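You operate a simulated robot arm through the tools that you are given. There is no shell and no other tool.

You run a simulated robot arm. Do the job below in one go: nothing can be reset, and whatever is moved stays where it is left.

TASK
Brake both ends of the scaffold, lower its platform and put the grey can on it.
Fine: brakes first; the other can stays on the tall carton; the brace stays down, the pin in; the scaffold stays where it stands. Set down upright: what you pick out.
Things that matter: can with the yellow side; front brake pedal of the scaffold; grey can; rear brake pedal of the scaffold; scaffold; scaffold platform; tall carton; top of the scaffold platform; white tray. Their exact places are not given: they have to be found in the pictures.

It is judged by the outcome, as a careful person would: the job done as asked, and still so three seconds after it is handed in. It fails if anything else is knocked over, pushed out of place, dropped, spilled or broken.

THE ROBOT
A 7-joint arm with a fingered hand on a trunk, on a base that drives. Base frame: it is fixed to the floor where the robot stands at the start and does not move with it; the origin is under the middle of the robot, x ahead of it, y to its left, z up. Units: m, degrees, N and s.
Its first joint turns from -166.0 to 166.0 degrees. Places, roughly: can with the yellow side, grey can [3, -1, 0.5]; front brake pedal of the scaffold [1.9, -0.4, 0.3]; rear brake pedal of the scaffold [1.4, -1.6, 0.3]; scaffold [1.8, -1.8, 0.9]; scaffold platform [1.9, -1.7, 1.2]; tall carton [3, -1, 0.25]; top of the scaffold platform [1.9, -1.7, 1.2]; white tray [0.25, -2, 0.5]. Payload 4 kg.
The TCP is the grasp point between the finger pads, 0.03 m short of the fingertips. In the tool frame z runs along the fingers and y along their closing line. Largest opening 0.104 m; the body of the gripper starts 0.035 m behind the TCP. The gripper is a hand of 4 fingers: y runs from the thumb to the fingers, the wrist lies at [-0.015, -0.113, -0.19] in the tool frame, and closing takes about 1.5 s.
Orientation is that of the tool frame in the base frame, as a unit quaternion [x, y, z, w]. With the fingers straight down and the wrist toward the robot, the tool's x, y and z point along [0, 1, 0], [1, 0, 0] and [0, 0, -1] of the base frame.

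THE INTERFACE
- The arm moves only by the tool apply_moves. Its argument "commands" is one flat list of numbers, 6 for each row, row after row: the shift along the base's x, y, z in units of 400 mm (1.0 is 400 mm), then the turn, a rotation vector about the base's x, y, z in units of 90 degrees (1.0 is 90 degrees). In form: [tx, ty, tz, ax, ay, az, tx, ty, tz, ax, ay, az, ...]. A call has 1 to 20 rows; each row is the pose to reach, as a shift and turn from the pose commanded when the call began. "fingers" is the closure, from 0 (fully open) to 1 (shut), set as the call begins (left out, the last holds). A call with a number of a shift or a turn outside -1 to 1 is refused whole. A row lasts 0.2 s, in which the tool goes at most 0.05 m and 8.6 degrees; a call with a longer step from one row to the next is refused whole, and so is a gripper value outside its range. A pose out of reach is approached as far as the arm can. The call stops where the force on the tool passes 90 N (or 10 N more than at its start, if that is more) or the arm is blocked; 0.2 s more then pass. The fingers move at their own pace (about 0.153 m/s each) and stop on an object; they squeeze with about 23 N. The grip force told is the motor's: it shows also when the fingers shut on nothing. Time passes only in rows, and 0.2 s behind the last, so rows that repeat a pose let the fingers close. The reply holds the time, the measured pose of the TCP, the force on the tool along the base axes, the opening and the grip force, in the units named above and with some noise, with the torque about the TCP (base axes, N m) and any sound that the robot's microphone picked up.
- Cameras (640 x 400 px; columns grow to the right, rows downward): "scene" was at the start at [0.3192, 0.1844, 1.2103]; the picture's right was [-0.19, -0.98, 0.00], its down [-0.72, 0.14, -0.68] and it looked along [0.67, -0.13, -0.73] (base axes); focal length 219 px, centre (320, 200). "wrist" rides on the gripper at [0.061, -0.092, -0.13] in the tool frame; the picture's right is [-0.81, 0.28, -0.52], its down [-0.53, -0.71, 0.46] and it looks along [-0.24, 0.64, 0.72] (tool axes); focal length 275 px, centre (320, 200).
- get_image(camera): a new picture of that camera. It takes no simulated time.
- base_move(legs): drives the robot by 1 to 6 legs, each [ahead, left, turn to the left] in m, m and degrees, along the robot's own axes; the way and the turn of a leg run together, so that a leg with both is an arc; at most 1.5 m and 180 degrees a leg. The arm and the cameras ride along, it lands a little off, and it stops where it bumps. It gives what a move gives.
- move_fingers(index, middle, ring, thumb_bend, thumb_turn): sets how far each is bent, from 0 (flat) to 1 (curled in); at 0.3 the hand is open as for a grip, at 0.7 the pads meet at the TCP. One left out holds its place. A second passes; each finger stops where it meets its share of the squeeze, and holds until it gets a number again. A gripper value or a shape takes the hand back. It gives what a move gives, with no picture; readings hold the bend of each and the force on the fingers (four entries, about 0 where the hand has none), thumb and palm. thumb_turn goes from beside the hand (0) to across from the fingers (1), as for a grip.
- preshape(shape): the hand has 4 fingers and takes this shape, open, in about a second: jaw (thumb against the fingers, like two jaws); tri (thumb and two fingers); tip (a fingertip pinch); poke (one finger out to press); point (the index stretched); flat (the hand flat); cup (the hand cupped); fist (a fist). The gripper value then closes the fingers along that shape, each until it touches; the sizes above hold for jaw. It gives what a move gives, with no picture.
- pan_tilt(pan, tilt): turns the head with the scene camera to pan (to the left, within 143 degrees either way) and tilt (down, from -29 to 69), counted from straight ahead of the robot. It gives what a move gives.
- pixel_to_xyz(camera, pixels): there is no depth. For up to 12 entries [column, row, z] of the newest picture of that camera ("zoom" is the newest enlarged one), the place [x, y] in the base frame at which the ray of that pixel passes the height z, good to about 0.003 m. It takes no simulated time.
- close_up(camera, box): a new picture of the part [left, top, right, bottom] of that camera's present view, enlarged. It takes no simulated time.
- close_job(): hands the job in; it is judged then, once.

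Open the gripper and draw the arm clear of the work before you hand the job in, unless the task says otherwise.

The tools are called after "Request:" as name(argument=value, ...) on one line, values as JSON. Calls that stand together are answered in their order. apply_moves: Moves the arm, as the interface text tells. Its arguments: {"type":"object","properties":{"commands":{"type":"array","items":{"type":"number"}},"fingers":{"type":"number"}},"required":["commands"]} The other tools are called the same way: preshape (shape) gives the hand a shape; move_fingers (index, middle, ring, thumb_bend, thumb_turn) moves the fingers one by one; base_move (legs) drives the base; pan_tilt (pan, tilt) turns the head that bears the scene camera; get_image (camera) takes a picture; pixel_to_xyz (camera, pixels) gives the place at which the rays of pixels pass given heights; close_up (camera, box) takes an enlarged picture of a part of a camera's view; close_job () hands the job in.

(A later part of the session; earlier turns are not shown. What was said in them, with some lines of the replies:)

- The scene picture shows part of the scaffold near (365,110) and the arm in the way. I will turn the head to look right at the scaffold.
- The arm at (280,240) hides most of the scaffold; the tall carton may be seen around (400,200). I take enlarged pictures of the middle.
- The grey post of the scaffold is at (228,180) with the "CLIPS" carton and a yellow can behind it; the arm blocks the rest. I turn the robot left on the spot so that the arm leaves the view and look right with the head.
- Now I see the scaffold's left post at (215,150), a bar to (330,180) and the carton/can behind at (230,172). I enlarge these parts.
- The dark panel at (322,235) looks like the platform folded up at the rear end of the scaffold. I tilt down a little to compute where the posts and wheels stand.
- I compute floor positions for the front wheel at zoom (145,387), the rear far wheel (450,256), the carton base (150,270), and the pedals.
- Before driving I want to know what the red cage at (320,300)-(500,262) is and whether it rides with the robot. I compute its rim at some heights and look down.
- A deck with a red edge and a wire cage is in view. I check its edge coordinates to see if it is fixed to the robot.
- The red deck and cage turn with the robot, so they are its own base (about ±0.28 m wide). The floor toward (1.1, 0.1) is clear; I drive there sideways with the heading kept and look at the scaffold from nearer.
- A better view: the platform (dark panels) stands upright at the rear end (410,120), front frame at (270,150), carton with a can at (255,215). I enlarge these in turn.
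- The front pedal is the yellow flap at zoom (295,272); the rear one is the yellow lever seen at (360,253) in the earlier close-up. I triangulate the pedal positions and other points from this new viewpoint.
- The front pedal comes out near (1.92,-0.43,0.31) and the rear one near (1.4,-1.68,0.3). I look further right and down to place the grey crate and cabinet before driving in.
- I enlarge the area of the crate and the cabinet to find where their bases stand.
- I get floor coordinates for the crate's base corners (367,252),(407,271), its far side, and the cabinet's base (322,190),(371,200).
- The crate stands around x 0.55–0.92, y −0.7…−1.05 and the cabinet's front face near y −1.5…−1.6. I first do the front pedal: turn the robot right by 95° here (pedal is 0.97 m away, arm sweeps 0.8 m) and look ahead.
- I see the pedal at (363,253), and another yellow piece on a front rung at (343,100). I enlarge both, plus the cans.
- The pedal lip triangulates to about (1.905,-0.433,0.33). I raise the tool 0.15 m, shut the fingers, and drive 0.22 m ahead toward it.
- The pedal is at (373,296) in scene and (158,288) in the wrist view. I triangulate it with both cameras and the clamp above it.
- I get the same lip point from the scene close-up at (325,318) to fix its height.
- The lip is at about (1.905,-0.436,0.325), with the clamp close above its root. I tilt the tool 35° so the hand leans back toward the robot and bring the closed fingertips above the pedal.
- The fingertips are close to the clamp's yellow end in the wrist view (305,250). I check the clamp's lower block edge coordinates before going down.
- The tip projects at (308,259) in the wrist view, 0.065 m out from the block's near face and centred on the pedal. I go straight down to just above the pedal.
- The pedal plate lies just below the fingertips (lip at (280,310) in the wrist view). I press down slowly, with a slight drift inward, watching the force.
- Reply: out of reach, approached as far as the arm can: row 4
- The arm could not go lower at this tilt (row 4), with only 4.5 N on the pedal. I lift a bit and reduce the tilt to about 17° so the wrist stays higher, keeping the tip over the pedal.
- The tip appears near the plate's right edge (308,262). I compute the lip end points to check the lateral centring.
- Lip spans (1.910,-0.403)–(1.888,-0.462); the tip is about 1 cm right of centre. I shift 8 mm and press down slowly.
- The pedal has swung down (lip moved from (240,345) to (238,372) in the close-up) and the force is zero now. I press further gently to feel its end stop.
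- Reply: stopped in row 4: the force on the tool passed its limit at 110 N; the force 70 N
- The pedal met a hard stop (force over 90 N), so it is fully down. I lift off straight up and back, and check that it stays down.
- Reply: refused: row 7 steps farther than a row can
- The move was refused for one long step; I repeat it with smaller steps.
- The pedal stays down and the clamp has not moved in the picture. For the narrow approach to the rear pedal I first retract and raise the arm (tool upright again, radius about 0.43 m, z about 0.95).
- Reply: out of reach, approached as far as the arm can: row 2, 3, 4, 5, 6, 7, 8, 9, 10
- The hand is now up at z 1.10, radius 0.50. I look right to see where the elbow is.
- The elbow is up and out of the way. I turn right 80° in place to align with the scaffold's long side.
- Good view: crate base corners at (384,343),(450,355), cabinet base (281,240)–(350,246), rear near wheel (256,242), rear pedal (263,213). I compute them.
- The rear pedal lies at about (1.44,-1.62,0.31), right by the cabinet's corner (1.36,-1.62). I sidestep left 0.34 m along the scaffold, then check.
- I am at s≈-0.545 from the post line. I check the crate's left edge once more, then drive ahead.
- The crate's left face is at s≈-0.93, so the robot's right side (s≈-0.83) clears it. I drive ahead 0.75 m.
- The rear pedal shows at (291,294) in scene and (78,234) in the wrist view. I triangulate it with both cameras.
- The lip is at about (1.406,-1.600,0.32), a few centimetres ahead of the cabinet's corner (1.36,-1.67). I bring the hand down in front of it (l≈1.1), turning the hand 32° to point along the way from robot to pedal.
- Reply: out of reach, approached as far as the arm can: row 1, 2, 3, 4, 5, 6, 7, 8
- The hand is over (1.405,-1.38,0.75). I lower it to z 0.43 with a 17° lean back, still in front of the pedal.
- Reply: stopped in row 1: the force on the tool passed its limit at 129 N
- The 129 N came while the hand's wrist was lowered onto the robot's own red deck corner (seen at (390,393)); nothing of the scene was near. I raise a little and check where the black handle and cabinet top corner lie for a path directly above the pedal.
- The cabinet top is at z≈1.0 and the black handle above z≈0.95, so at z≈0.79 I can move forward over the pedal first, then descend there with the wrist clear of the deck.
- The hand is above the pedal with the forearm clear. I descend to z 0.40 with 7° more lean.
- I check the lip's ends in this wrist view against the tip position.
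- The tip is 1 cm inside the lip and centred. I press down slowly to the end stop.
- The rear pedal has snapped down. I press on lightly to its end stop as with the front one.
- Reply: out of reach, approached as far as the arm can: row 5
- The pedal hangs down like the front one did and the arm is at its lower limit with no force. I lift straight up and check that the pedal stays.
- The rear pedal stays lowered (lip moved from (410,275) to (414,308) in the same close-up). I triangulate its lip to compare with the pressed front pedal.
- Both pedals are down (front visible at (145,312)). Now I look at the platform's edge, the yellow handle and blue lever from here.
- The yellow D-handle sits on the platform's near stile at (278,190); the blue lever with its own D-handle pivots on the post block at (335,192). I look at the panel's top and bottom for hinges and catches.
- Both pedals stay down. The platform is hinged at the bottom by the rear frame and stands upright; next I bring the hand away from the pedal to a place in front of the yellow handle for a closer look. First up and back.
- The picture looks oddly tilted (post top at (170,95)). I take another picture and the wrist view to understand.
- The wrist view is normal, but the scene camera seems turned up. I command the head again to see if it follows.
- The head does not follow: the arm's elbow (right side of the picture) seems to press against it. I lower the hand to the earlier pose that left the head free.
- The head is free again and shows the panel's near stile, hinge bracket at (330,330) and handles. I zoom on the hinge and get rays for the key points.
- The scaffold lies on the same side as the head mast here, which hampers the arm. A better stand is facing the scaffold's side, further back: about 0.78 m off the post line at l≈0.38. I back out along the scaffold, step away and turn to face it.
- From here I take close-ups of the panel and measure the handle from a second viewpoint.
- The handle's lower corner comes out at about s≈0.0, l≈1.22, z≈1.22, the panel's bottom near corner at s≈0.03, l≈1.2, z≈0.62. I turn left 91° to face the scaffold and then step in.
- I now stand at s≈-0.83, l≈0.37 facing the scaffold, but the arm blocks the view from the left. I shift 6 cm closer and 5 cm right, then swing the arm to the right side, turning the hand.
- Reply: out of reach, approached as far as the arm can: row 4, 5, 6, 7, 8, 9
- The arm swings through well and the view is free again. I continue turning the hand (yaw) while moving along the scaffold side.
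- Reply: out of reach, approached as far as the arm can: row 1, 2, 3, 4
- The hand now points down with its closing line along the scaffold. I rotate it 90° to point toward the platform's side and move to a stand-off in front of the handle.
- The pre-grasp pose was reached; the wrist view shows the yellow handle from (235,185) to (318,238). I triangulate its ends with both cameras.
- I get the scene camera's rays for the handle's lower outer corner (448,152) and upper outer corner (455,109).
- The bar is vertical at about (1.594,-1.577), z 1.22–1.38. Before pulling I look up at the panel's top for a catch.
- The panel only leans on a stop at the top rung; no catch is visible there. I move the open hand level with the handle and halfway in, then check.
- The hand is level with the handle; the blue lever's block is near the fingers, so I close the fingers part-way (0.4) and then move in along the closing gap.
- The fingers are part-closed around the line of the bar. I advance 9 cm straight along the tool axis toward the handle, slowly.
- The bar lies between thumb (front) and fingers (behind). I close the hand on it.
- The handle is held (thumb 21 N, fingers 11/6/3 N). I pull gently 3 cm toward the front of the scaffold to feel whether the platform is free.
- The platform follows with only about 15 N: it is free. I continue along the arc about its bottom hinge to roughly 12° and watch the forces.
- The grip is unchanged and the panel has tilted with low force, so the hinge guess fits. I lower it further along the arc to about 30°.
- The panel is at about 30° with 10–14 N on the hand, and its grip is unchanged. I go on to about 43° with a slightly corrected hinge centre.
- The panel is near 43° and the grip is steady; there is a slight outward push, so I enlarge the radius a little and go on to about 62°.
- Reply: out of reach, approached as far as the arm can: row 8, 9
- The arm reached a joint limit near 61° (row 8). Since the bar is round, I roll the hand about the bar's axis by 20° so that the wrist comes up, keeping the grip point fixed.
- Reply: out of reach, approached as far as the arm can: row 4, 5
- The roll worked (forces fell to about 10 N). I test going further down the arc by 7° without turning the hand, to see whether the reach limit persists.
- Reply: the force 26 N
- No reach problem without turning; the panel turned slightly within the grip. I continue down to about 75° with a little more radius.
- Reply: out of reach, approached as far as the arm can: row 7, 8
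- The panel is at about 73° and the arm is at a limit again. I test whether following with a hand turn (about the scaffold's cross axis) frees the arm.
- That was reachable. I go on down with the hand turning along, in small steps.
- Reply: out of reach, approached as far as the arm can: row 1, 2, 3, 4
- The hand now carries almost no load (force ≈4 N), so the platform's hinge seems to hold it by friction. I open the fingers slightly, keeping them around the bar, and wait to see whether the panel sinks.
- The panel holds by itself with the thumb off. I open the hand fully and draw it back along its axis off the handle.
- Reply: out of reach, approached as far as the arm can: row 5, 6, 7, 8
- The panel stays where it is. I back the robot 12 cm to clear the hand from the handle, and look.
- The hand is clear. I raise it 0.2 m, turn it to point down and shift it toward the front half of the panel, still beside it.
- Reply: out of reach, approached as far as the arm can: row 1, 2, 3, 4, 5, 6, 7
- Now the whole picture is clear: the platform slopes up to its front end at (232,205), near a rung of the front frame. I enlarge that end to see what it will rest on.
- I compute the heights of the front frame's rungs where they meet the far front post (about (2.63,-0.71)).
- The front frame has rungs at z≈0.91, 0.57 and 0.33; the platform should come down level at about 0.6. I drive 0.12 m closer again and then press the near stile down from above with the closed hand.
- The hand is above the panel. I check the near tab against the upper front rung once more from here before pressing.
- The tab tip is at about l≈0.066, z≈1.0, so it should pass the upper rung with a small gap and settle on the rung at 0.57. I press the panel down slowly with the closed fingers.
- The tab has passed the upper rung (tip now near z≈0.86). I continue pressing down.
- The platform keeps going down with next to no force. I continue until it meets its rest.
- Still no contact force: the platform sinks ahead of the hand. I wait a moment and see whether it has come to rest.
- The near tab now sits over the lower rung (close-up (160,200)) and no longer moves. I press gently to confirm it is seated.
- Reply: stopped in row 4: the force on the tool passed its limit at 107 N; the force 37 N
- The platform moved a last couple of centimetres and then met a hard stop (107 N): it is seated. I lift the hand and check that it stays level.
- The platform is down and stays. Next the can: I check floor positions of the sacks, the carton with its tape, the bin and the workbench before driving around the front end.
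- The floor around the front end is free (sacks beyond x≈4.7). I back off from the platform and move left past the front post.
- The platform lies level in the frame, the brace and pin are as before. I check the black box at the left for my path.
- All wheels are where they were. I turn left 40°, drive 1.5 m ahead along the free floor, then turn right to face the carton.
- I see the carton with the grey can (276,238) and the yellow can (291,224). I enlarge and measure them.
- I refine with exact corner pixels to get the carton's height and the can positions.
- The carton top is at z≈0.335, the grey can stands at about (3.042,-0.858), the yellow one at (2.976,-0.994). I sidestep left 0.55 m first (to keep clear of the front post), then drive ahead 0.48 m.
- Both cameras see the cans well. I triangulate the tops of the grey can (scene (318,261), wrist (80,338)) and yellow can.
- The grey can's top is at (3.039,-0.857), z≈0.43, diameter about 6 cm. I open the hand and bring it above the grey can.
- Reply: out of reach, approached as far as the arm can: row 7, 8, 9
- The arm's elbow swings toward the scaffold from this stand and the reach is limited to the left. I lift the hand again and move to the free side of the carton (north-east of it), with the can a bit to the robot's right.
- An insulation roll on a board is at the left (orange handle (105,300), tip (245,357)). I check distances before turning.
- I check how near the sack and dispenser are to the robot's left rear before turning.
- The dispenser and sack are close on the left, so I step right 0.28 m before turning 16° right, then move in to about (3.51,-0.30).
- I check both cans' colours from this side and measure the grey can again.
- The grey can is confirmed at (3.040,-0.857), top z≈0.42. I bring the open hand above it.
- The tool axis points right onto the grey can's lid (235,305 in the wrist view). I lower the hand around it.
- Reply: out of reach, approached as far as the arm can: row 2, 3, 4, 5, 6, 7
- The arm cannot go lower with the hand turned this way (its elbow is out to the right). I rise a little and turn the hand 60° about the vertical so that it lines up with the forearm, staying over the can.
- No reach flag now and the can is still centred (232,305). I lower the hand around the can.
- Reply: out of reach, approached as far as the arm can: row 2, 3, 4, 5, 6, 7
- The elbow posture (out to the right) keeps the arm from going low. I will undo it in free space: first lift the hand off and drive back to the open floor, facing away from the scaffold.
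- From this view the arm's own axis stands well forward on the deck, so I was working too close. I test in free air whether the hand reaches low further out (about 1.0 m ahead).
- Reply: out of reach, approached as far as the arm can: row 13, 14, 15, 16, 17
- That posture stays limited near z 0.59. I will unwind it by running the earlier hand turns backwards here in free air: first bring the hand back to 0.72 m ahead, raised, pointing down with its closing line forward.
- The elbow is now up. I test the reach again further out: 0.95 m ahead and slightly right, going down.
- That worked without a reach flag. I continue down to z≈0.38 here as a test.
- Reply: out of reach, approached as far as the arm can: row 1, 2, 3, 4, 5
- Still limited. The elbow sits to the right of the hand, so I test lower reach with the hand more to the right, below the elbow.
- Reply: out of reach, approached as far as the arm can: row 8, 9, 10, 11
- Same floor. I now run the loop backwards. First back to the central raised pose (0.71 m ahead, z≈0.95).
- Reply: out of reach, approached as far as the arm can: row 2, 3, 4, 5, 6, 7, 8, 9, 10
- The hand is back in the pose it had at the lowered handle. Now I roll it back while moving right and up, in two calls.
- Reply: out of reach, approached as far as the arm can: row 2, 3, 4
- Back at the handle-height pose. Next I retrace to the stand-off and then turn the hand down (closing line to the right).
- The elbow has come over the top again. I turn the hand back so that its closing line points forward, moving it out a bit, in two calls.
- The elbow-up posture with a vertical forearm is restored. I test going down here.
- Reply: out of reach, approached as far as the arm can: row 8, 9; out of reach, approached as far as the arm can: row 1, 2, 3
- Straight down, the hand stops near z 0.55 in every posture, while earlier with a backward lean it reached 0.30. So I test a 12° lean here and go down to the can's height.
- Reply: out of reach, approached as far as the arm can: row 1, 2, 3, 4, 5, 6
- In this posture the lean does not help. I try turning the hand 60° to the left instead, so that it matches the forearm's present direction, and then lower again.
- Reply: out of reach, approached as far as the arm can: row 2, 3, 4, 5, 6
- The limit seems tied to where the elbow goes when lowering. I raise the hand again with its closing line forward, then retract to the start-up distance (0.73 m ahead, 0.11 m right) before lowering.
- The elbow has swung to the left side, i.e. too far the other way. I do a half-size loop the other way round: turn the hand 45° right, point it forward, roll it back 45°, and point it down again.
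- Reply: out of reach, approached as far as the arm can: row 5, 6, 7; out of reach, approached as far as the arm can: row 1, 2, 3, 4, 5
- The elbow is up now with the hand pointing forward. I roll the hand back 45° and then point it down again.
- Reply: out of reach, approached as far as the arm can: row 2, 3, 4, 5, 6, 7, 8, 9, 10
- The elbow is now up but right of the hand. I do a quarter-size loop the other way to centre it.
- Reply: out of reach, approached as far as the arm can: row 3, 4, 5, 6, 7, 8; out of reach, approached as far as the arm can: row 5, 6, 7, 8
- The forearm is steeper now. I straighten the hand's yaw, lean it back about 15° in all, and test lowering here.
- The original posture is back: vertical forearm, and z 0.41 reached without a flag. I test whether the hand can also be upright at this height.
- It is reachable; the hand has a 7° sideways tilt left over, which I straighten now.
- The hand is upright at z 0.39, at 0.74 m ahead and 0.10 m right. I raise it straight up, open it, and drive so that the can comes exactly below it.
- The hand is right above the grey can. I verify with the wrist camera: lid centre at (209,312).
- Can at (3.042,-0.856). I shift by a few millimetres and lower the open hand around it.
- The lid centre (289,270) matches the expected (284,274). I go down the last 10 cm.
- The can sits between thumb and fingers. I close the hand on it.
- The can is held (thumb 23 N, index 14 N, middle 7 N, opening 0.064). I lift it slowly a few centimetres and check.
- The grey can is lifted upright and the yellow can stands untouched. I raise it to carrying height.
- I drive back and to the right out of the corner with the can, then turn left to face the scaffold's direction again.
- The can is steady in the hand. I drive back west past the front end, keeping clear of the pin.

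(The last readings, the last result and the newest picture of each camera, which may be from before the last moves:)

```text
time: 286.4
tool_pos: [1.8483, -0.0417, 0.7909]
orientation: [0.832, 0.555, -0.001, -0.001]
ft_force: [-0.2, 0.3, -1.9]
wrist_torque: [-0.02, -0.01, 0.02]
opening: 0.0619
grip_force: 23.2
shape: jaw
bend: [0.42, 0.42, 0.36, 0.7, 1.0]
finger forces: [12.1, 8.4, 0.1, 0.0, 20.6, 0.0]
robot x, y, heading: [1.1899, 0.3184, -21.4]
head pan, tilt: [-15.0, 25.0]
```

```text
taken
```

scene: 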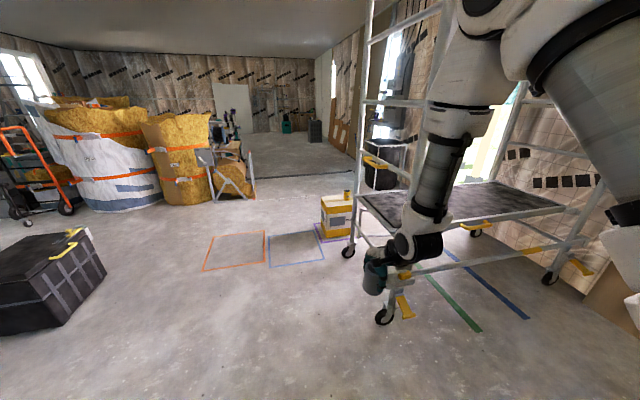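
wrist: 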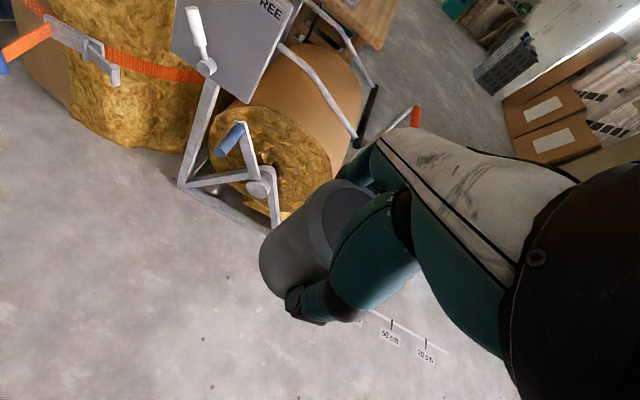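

I stand at s≈-1.12, l≈-0.39. I correct the heading by -1.4° and step right 0.77 m along the scaffold's side.

Request:
base_move(legs=[[0, 0, -1.4], [0, -0.77, 0]])

Request:
get_image(camera="scene")

Request:
get_image(camera="wrist")

```text
time: 291.0
tool_pos: [1.5346, -0.7781, 0.7914]
orientation: [0.84, 0.543, 0.0, -0.002]
ft_force: [-0.8, 0.1, -1.6]
wrist_torque: [0.04, 0.0, 0.03]
opening: 0.0618
grip_force: 23.1
shape: jaw
bend: [0.42, 0.42, 0.36, 0.7, 1.0]
finger forces: [12.0, 8.3, 0.0, 0.0, 20.7, 0.1]
robot x, y, heading: [0.8868, -0.3996, -23.4]
head pan, tilt: [-15.0, 25.0]
```

```text
taken
```

scene: 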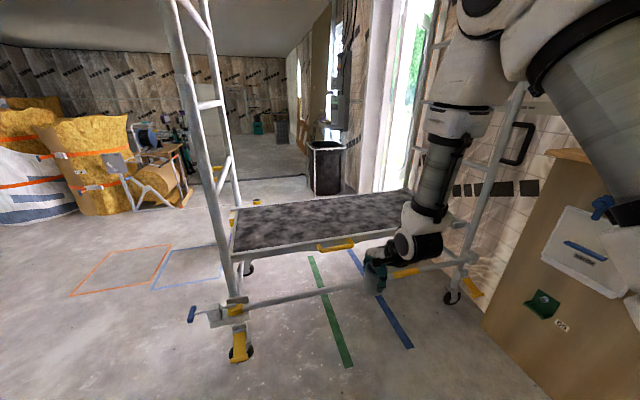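

```text
taken
```

wrist: 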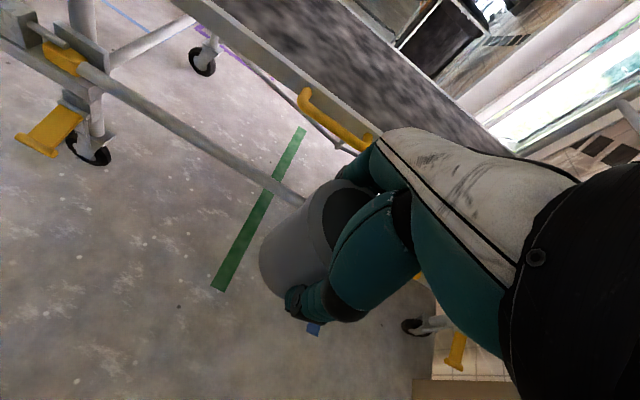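

The can hangs at s≈-0.38, l≈0.49, 11 cm above the handle's height. I drive 0.53 m ahead to bring it over the platform.

Request:
base_move(legs=[[0.53, 0, 0]])

Request:
pan_tilt(pan=-15, tilt=40)

Request:
get_image(camera="scene")

Request:
get_image(camera="wrist")

```text
time: 294.0
tool_pos: [2.0086, -0.9747, 0.7898]
orientation: [0.839, 0.544, 0.0, -0.001]
ft_force: [-0.1, -0.5, -2.6]
wrist_torque: [-0.01, 0.03, -0.04]
opening: 0.0618
grip_force: 23.0
shape: jaw
bend: [0.42, 0.42, 0.36, 0.7, 1.0]
finger forces: [12.0, 8.4, 0.1, 0.0, 20.8, 0.1]
robot x, y, heading: [1.3581, -0.599, -22.9]
head pan, tilt: [-15.0, 25.0]
```

```text
time: 294.7
tool_pos: [2.0076, -0.9742, 0.7902]
orientation: [0.839, 0.544, -0.001, -0.001]
ft_force: [0.3, -0.8, -2.1]
wrist_torque: [-0.01, 0.03, -0.02]
opening: 0.0622
grip_force: 22.9
shape: jaw
bend: [0.42, 0.42, 0.36, 0.7, 1.0]
finger forces: [12.0, 8.2, 0.0, 0.0, 20.6, 0.1]
robot x, y, heading: [1.3594, -0.5984, -22.8]
head pan, tilt: [-15.0, 40.0]
```

```text
taken
```

scene: 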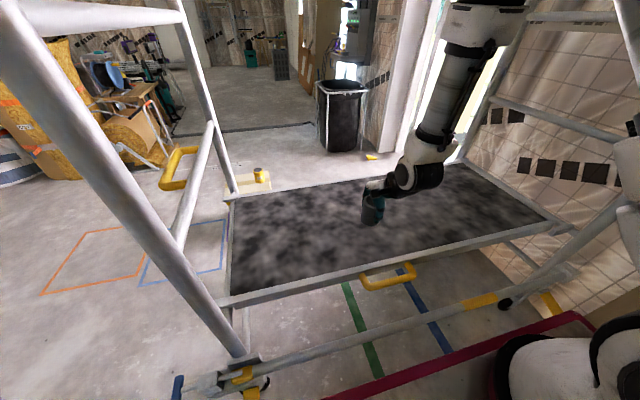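

```text
taken
```

wrist: 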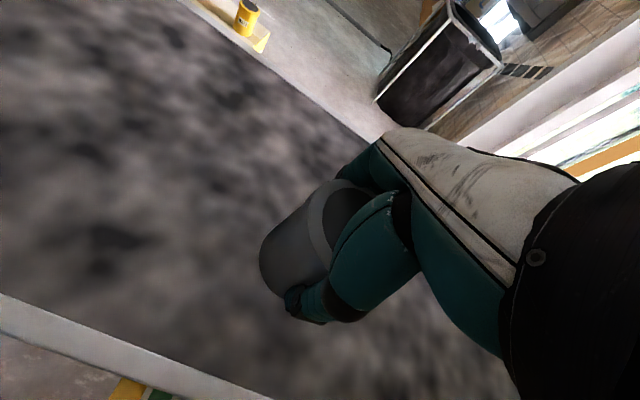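

The can is over the platform at s≈0.14, l≈0.48. I lower it to just above the surface.

Request:
apply_moves(commands=[0, 0, -0.06, 0, 0, 0, 0, 0, -0.12, 0, 0, 0, 0, 0, -0.17, 0, 0, 0, 0, 0, -0.21, 0, 0, 0, 0, 0, -0.235, 0, 0, 0], fingers=1)

Request:
close_up(camera="scene", box=[300, 150, 460, 250])

```text
time: 295.9
tool_pos: [2.0068, -0.9752, 0.6954]
orientation: [0.839, 0.544, -0.001, -0.001]
ft_force: [-0.2, -0.7, -2.0]
wrist_torque: [-0.03, 0.03, -0.03]
opening: 0.062
grip_force: 22.9
shape: jaw
bend: [0.42, 0.42, 0.36, 0.7, 1.0]
finger forces: [12.0, 8.4, 0.1, 0.1, 20.6, 0.0]
robot x, y, heading: [1.3583, -0.5997, -22.6]
head pan, tilt: [-15.0, 40.0]
```

```text
4.00 times, centred on (380, 200) of scene
```

zoom: 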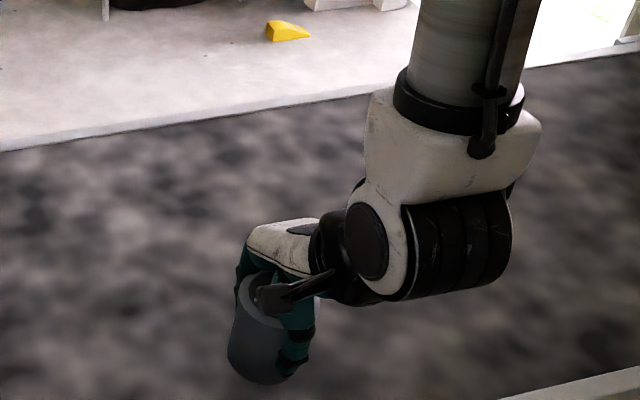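

No contact yet (weight still -2 N). I lower in 5 mm steps until the can touches the platform.

Request:
apply_moves(commands=[0, 0, -0.0125, 0, 0, 0, 0, 0, -0.025, 0, 0, 0, 0, 0, -0.035, 0, 0, 0], fingers=1)

```text
time: 296.7
tool_pos: [2.0076, -0.9765, 0.6819]
orientation: [0.839, 0.545, -0.001, -0.001]
ft_force: [-0.1, 0.1, -1.3]
wrist_torque: [-0.01, 0.03, 0.0]
opening: 0.0619
grip_force: 23.1
shape: jaw
bend: [0.42, 0.42, 0.36, 0.7, 1.0]
finger forces: [12.0, 8.5, 0.0, 0.0, 20.7, 0.0]
robot x, y, heading: [1.3588, -0.5958, -22.8]
head pan, tilt: [-15.0, 40.0]
```

Request:
apply_moves(commands=[0, 0, -0.01, 0, 0, 0, 0, 0, -0.02, 0, 0, 0], fingers=1)

```text
time: 297.3
tool_pos: [2.0083, -0.9759, 0.6744]
orientation: [0.838, 0.546, 0.0, 0.002]
ft_force: [0.5, 1.9, 18.5]
wrist_torque: [0.13, 0.48, -0.02]
opening: 0.0624
grip_force: 23.0
shape: jaw
bend: [0.41, 0.42, 0.36, 0.7, 1.0]
finger forces: [17.8, 7.5, 0.1, 0.0, 23.5, 0.0]
robot x, y, heading: [1.3609, -0.6002, -23.0]
head pan, tilt: [-15.0, 40.0]
```

The can touches the platform (18 N). I ease up 3 mm to take off the load, then open the hand slowly.

Request:
apply_moves(commands=[0, 0, 0.006, 0, 0, 0, 0, 0, 0.006, 0, 0, 0], fingers=1)

Request:
apply_moves(commands=[0, 0, 0, 0, 0, 0, 0, 0, 0, 0, 0, 0, 0, 0, 0, 0, 0, 0, 0, 0, 0, 0, 0, 0], fingers=0.3)

Request:
get_image(camera="wrist")

Request:
close_up(camera="scene", box=[300, 150, 460, 250])

```text
time: 297.9
tool_pos: [2.008, -0.975, 0.6758]
orientation: [0.839, 0.544, 0.0, -0.002]
ft_force: [1.8, 0.4, 4.7]
wrist_torque: [0.02, 0.07, 0.01]
opening: 0.062
grip_force: 23.4
shape: jaw
bend: [0.41, 0.42, 0.36, 0.71, 1.0]
finger forces: [13.8, 8.5, 0.0, 0.0, 20.5, 0.0]
robot x, y, heading: [1.3589, -0.6001, -22.6]
head pan, tilt: [-15.0, 40.0]
```

```text
time: 298.9
tool_pos: [2.0078, -0.9757, 0.6775]
orientation: [0.839, 0.544, 0.001, 0.0]
ft_force: [1.0, 0.0, -0.5]
wrist_torque: [-0.02, 0.03, -0.02]
opening: 0.0726
grip_force: 0.1
shape: jaw
bend: [0.27, 0.37, 0.34, 0.58, 0.99]
finger forces: [0.4, 0.0, 0.0, 0.0, 0.0, 0.0]
robot x, y, heading: [1.3606, -0.5984, -22.7]
head pan, tilt: [-15.0, 40.0]
```

```text
taken
```

wrist: 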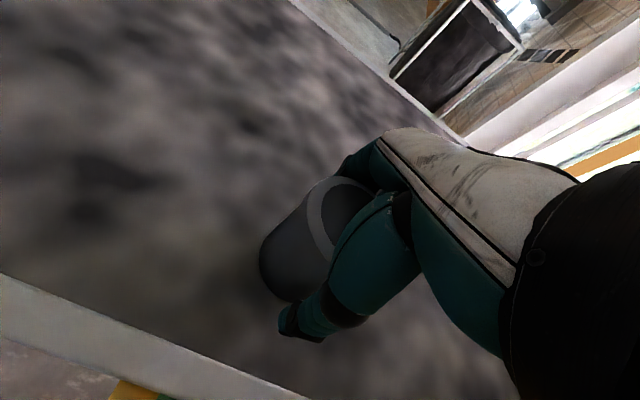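

```text
4.00 times, centred on (380, 200) of scene
```

zoom: 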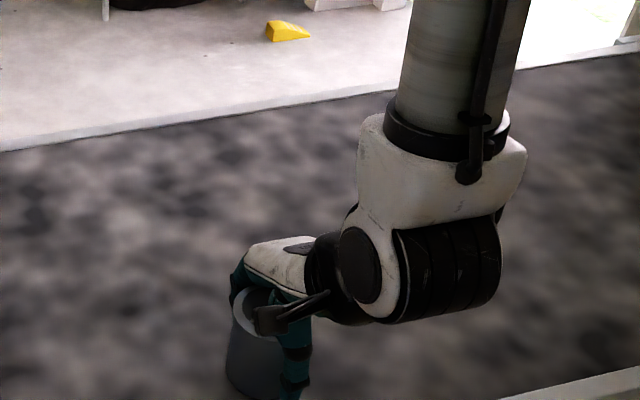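

The hand is loose around the standing can. I open it fully, and after that lift straight up.

Request:
apply_moves(commands=[0, 0, 0, 0, 0, 0, 0, 0, 0, 0, 0, 0, 0, 0, 0, 0, 0, 0, 0, 0, 0, 0, 0, 0], fingers=0)

Request:
get_image(camera="wrist")

```text
time: 299.9
tool_pos: [2.0073, -0.9765, 0.6764]
orientation: [0.839, 0.545, 0.0, -0.001]
ft_force: [0.7, 0.2, -0.1]
wrist_torque: [-0.03, 0.03, 0.03]
opening: 0.1038
grip_force: 0.0
shape: jaw
bend: [0.3, 0.3, 0.3, 0.3, 0.98]
finger forces: [0.6, 0.1, 0.0, 0.0, 0.0, 0.1]
robot x, y, heading: [1.3613, -0.5981, -22.8]
head pan, tilt: [-15.0, 40.0]
```

```text
taken
```

wrist: 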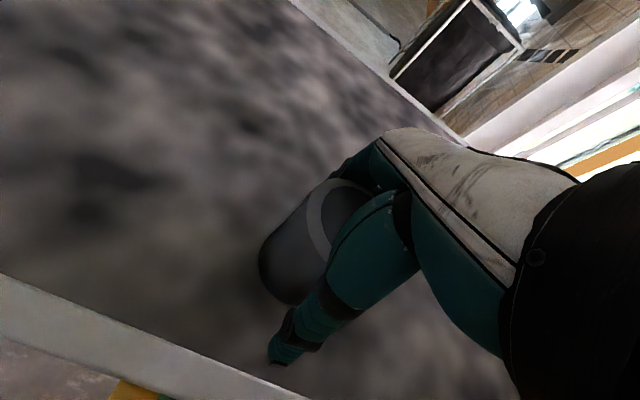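

The index still grazes the can, so I shift 9 mm away toward the finger side first and then raise the hand straight up.

Request:
apply_moves(commands=[0.01, -0.0045, 0, 0, 0, 0, 0.021, -0.009, 0, 0, 0, 0, 0.021, -0.009, 0.03, 0, 0, 0, 0.021, -0.009, 0.07, 0, 0, 0, 0.021, -0.009, 0.12, 0, 0, 0, 0.021, -0.009, 0.18, 0, 0, 0, 0.021, -0.009, 0.25, 0, 0, 0, 0.021, -0.009, 0.33, 0, 0, 0, 0.021, -0.009, 0.41, 0, 0, 0, 0.021, -0.009, 0.48, 0, 0, 0], fingers=0)

Request:
get_image(camera="wrist")

Request:
get_image(camera="scene")

```text
time: 302.1
tool_pos: [2.0165, -0.9791, 0.8694]
orientation: [0.839, 0.545, 0.0, -0.001]
ft_force: [0.8, -0.2, -0.6]
wrist_torque: [0.02, 0.02, 0.05]
opening: 0.1039
grip_force: 0.1
shape: jaw
bend: [0.3, 0.3, 0.3, 0.3, 0.98]
finger forces: [0.0, 0.0, 0.0, 0.0, 0.1, 0.1]
robot x, y, heading: [1.3548, -0.6021, -22.8]
head pan, tilt: [-15.0, 40.0]
```

```text
taken
```

wrist: 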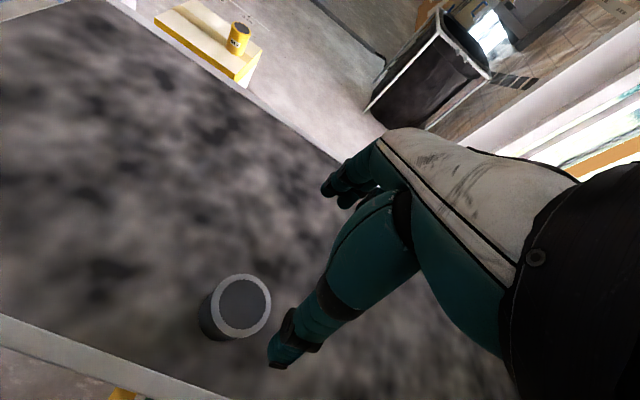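

```text
taken
```

scene: 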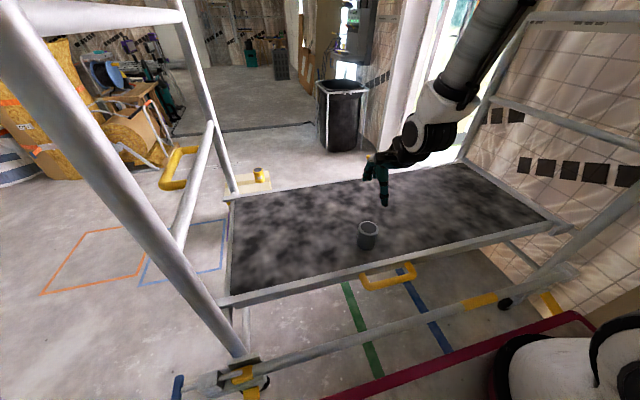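

The grey can stands upright on the platform, the yellow one is on the carton. I back the robot away and check everything.

Request:
base_move(legs=[[-0.53, 0, 0]])

Request:
pan_tilt(pan=-10, tilt=25)

Request:
get_image(camera="scene")

Request:
close_up(camera="scene", box=[160, 160, 480, 360])

```text
time: 305.2
tool_pos: [1.539, -0.7752, 0.8699]
orientation: [0.836, 0.549, -0.001, -0.001]
ft_force: [0.1, -0.5, -0.4]
wrist_torque: [-0.01, 0.0, -0.01]
opening: 0.1039
grip_force: 0.2
shape: jaw
bend: [0.3, 0.3, 0.3, 0.3, 0.98]
finger forces: [0.1, 0.0, 0.0, 0.1, 0.0, 0.0]
robot x, y, heading: [0.8772, -0.3956, -22.2]
head pan, tilt: [-15.0, 40.0]
```

```text
time: 305.9
tool_pos: [1.5402, -0.7732, 0.8696]
orientation: [0.836, 0.548, -0.001, -0.001]
ft_force: [0.0, 0.0, -0.1]
wrist_torque: [0.04, 0.01, -0.01]
opening: 0.1039
grip_force: 0.1
shape: jaw
bend: [0.3, 0.3, 0.3, 0.3, 0.98]
finger forces: [0.0, 0.1, 0.0, 0.0, 0.0, 0.0]
robot x, y, heading: [0.8775, -0.3984, -22.3]
head pan, tilt: [-10.0, 25.0]
```

```text
taken
```

scene: 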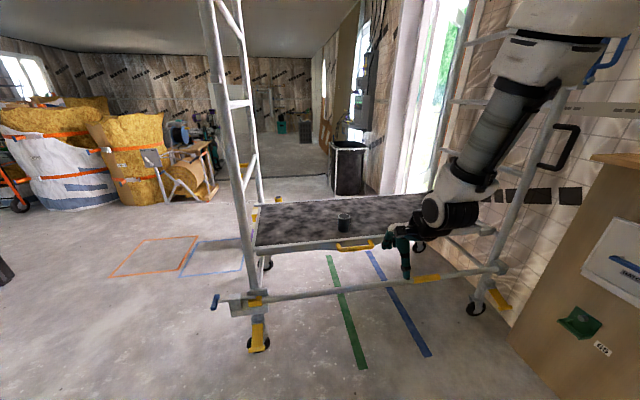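

```text
2.00 times, centred on (320, 260) of scene
```

zoom: 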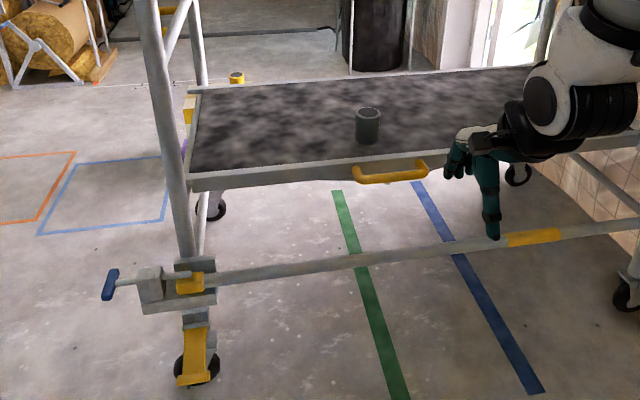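

Everything looks in order. I verify the wheel positions and look closely at the rear pedal, the front tab and the cans.

Request:
pixel_to_xyz(camera="scene", pixels=[[256, 351, 0.0], [475, 314, 0.0], [267, 269, 0.0], [420, 252, 0.0]])

Request:
close_up(camera="scene", box=[440, 230, 536, 320])

Request:
close_up(camera="scene", box=[230, 180, 390, 280])

Request:
close_up(camera="scene", box=[200, 280, 296, 360])

```text
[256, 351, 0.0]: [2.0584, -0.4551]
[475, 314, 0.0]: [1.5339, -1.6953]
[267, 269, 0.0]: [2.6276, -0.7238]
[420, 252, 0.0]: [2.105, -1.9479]
```

```text
4.44 times, centred on (488, 275) of scene
```

zoom: 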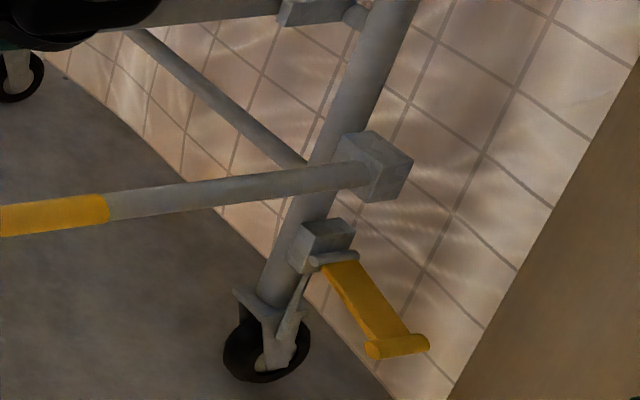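

```text
4.00 times, centred on (310, 230) of scene
```

zoom: 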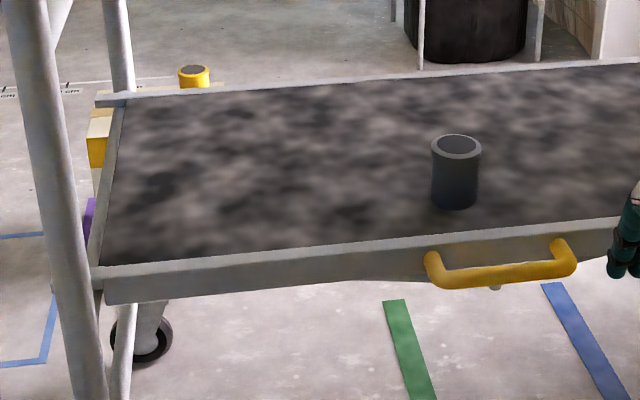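

```text
5.00 times, centred on (248, 320) of scene
```

zoom: 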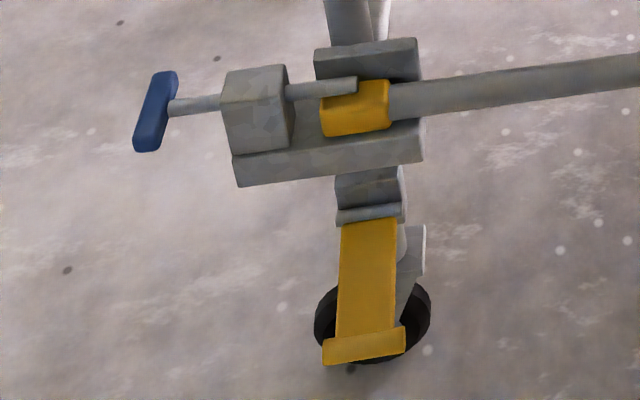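

I compare how far the front pedal is down with the rear one (lip z≈0.26).

Request:
pixel_to_xyz(camera="scene", pixels=[[256.8, 349.4, 0.22], [256.8, 349.4, 0.26], [256.8, 349.4, 0.3], [497, 305.5, 0.22], [497, 305.5, 0.26], [497, 305.5, 0.3]])

```text
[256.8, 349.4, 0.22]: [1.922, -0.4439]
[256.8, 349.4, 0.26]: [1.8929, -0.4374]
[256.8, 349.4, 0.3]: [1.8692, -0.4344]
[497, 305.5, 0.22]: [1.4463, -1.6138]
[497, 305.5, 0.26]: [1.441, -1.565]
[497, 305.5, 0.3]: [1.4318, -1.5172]
```

Request:
pixel_to_xyz(camera="scene", pixels=[[505.6, 307.7, 0.2], [505.6, 307.7, 0.24], [505.6, 307.7, 0.28]])

```text
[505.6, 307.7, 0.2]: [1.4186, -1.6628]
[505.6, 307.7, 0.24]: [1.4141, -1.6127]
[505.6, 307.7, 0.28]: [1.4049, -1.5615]
```

Both pedal lips are at z≈0.245, i.e. both brakes are fully down; wheels are where they stood, brace and pin in place. I back off another 0.2 m so that arm and hand are well clear.

Request:
base_move(legs=[[-0.2, 0.1, 0]])

Request:
get_image(camera="scene")

```text
time: 307.6
tool_pos: [1.3942, -0.606, 0.8701]
orientation: [0.836, 0.548, -0.001, -0.001]
ft_force: [-0.2, 0.7, -0.2]
wrist_torque: [0.0, -0.01, 0.01]
opening: 0.104
grip_force: 0.0
shape: jaw
bend: [0.3, 0.3, 0.3, 0.3, 0.98]
finger forces: [0.0, 0.1, 0.0, 0.1, 0.1, 0.0]
robot x, y, heading: [0.7353, -0.2272, -22.1]
head pan, tilt: [-10.0, 25.0]
```

```text
taken
```

scene: 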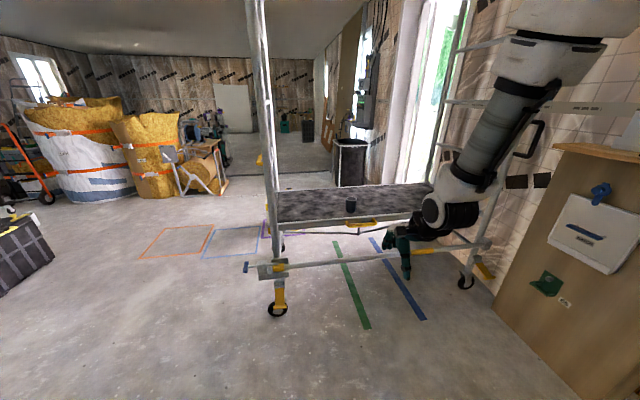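

The last picture shows the platform lowered with the grey can upright at (350,203), both pedals down, brace and pin in place, and the hand open and clear. I hand the job in.

Request:
close_job()

```text
The job is handed in.
```

The job is done and handed in; the judging result has not come back.

- **Brakes:** I pressed both pedals before anything else. Both stayed down, with their lips at about the same height (roughly 0.245 m). The front pedal was pressed to its hard stop. The rear one snapped down like the front, but the arm reached its lower limit before I could feel its stop.
- **Platform:** I lowered it by its yellow handle, then pressed it down until it met a hard stop. It lies in the frame on the lower front rung.
- **Grey can:** The grey can (W523) stands upright on the platform, near the middle of its length. I let go of it and checked it afterwards.
- **Everything else:** The yellow can (W472) is still on the tall carton. The brace is down and the pin is in. The scaffold's wheels are within about 2 cm of where they stood, which is about my measuring error.

While I was positioning for the rear pedal, the robot's wrist hit what I take to be its own deck once, at about 129 N. I saw no contact with the scaffold or anything else.

The hand is open and the arm is clear of the work.
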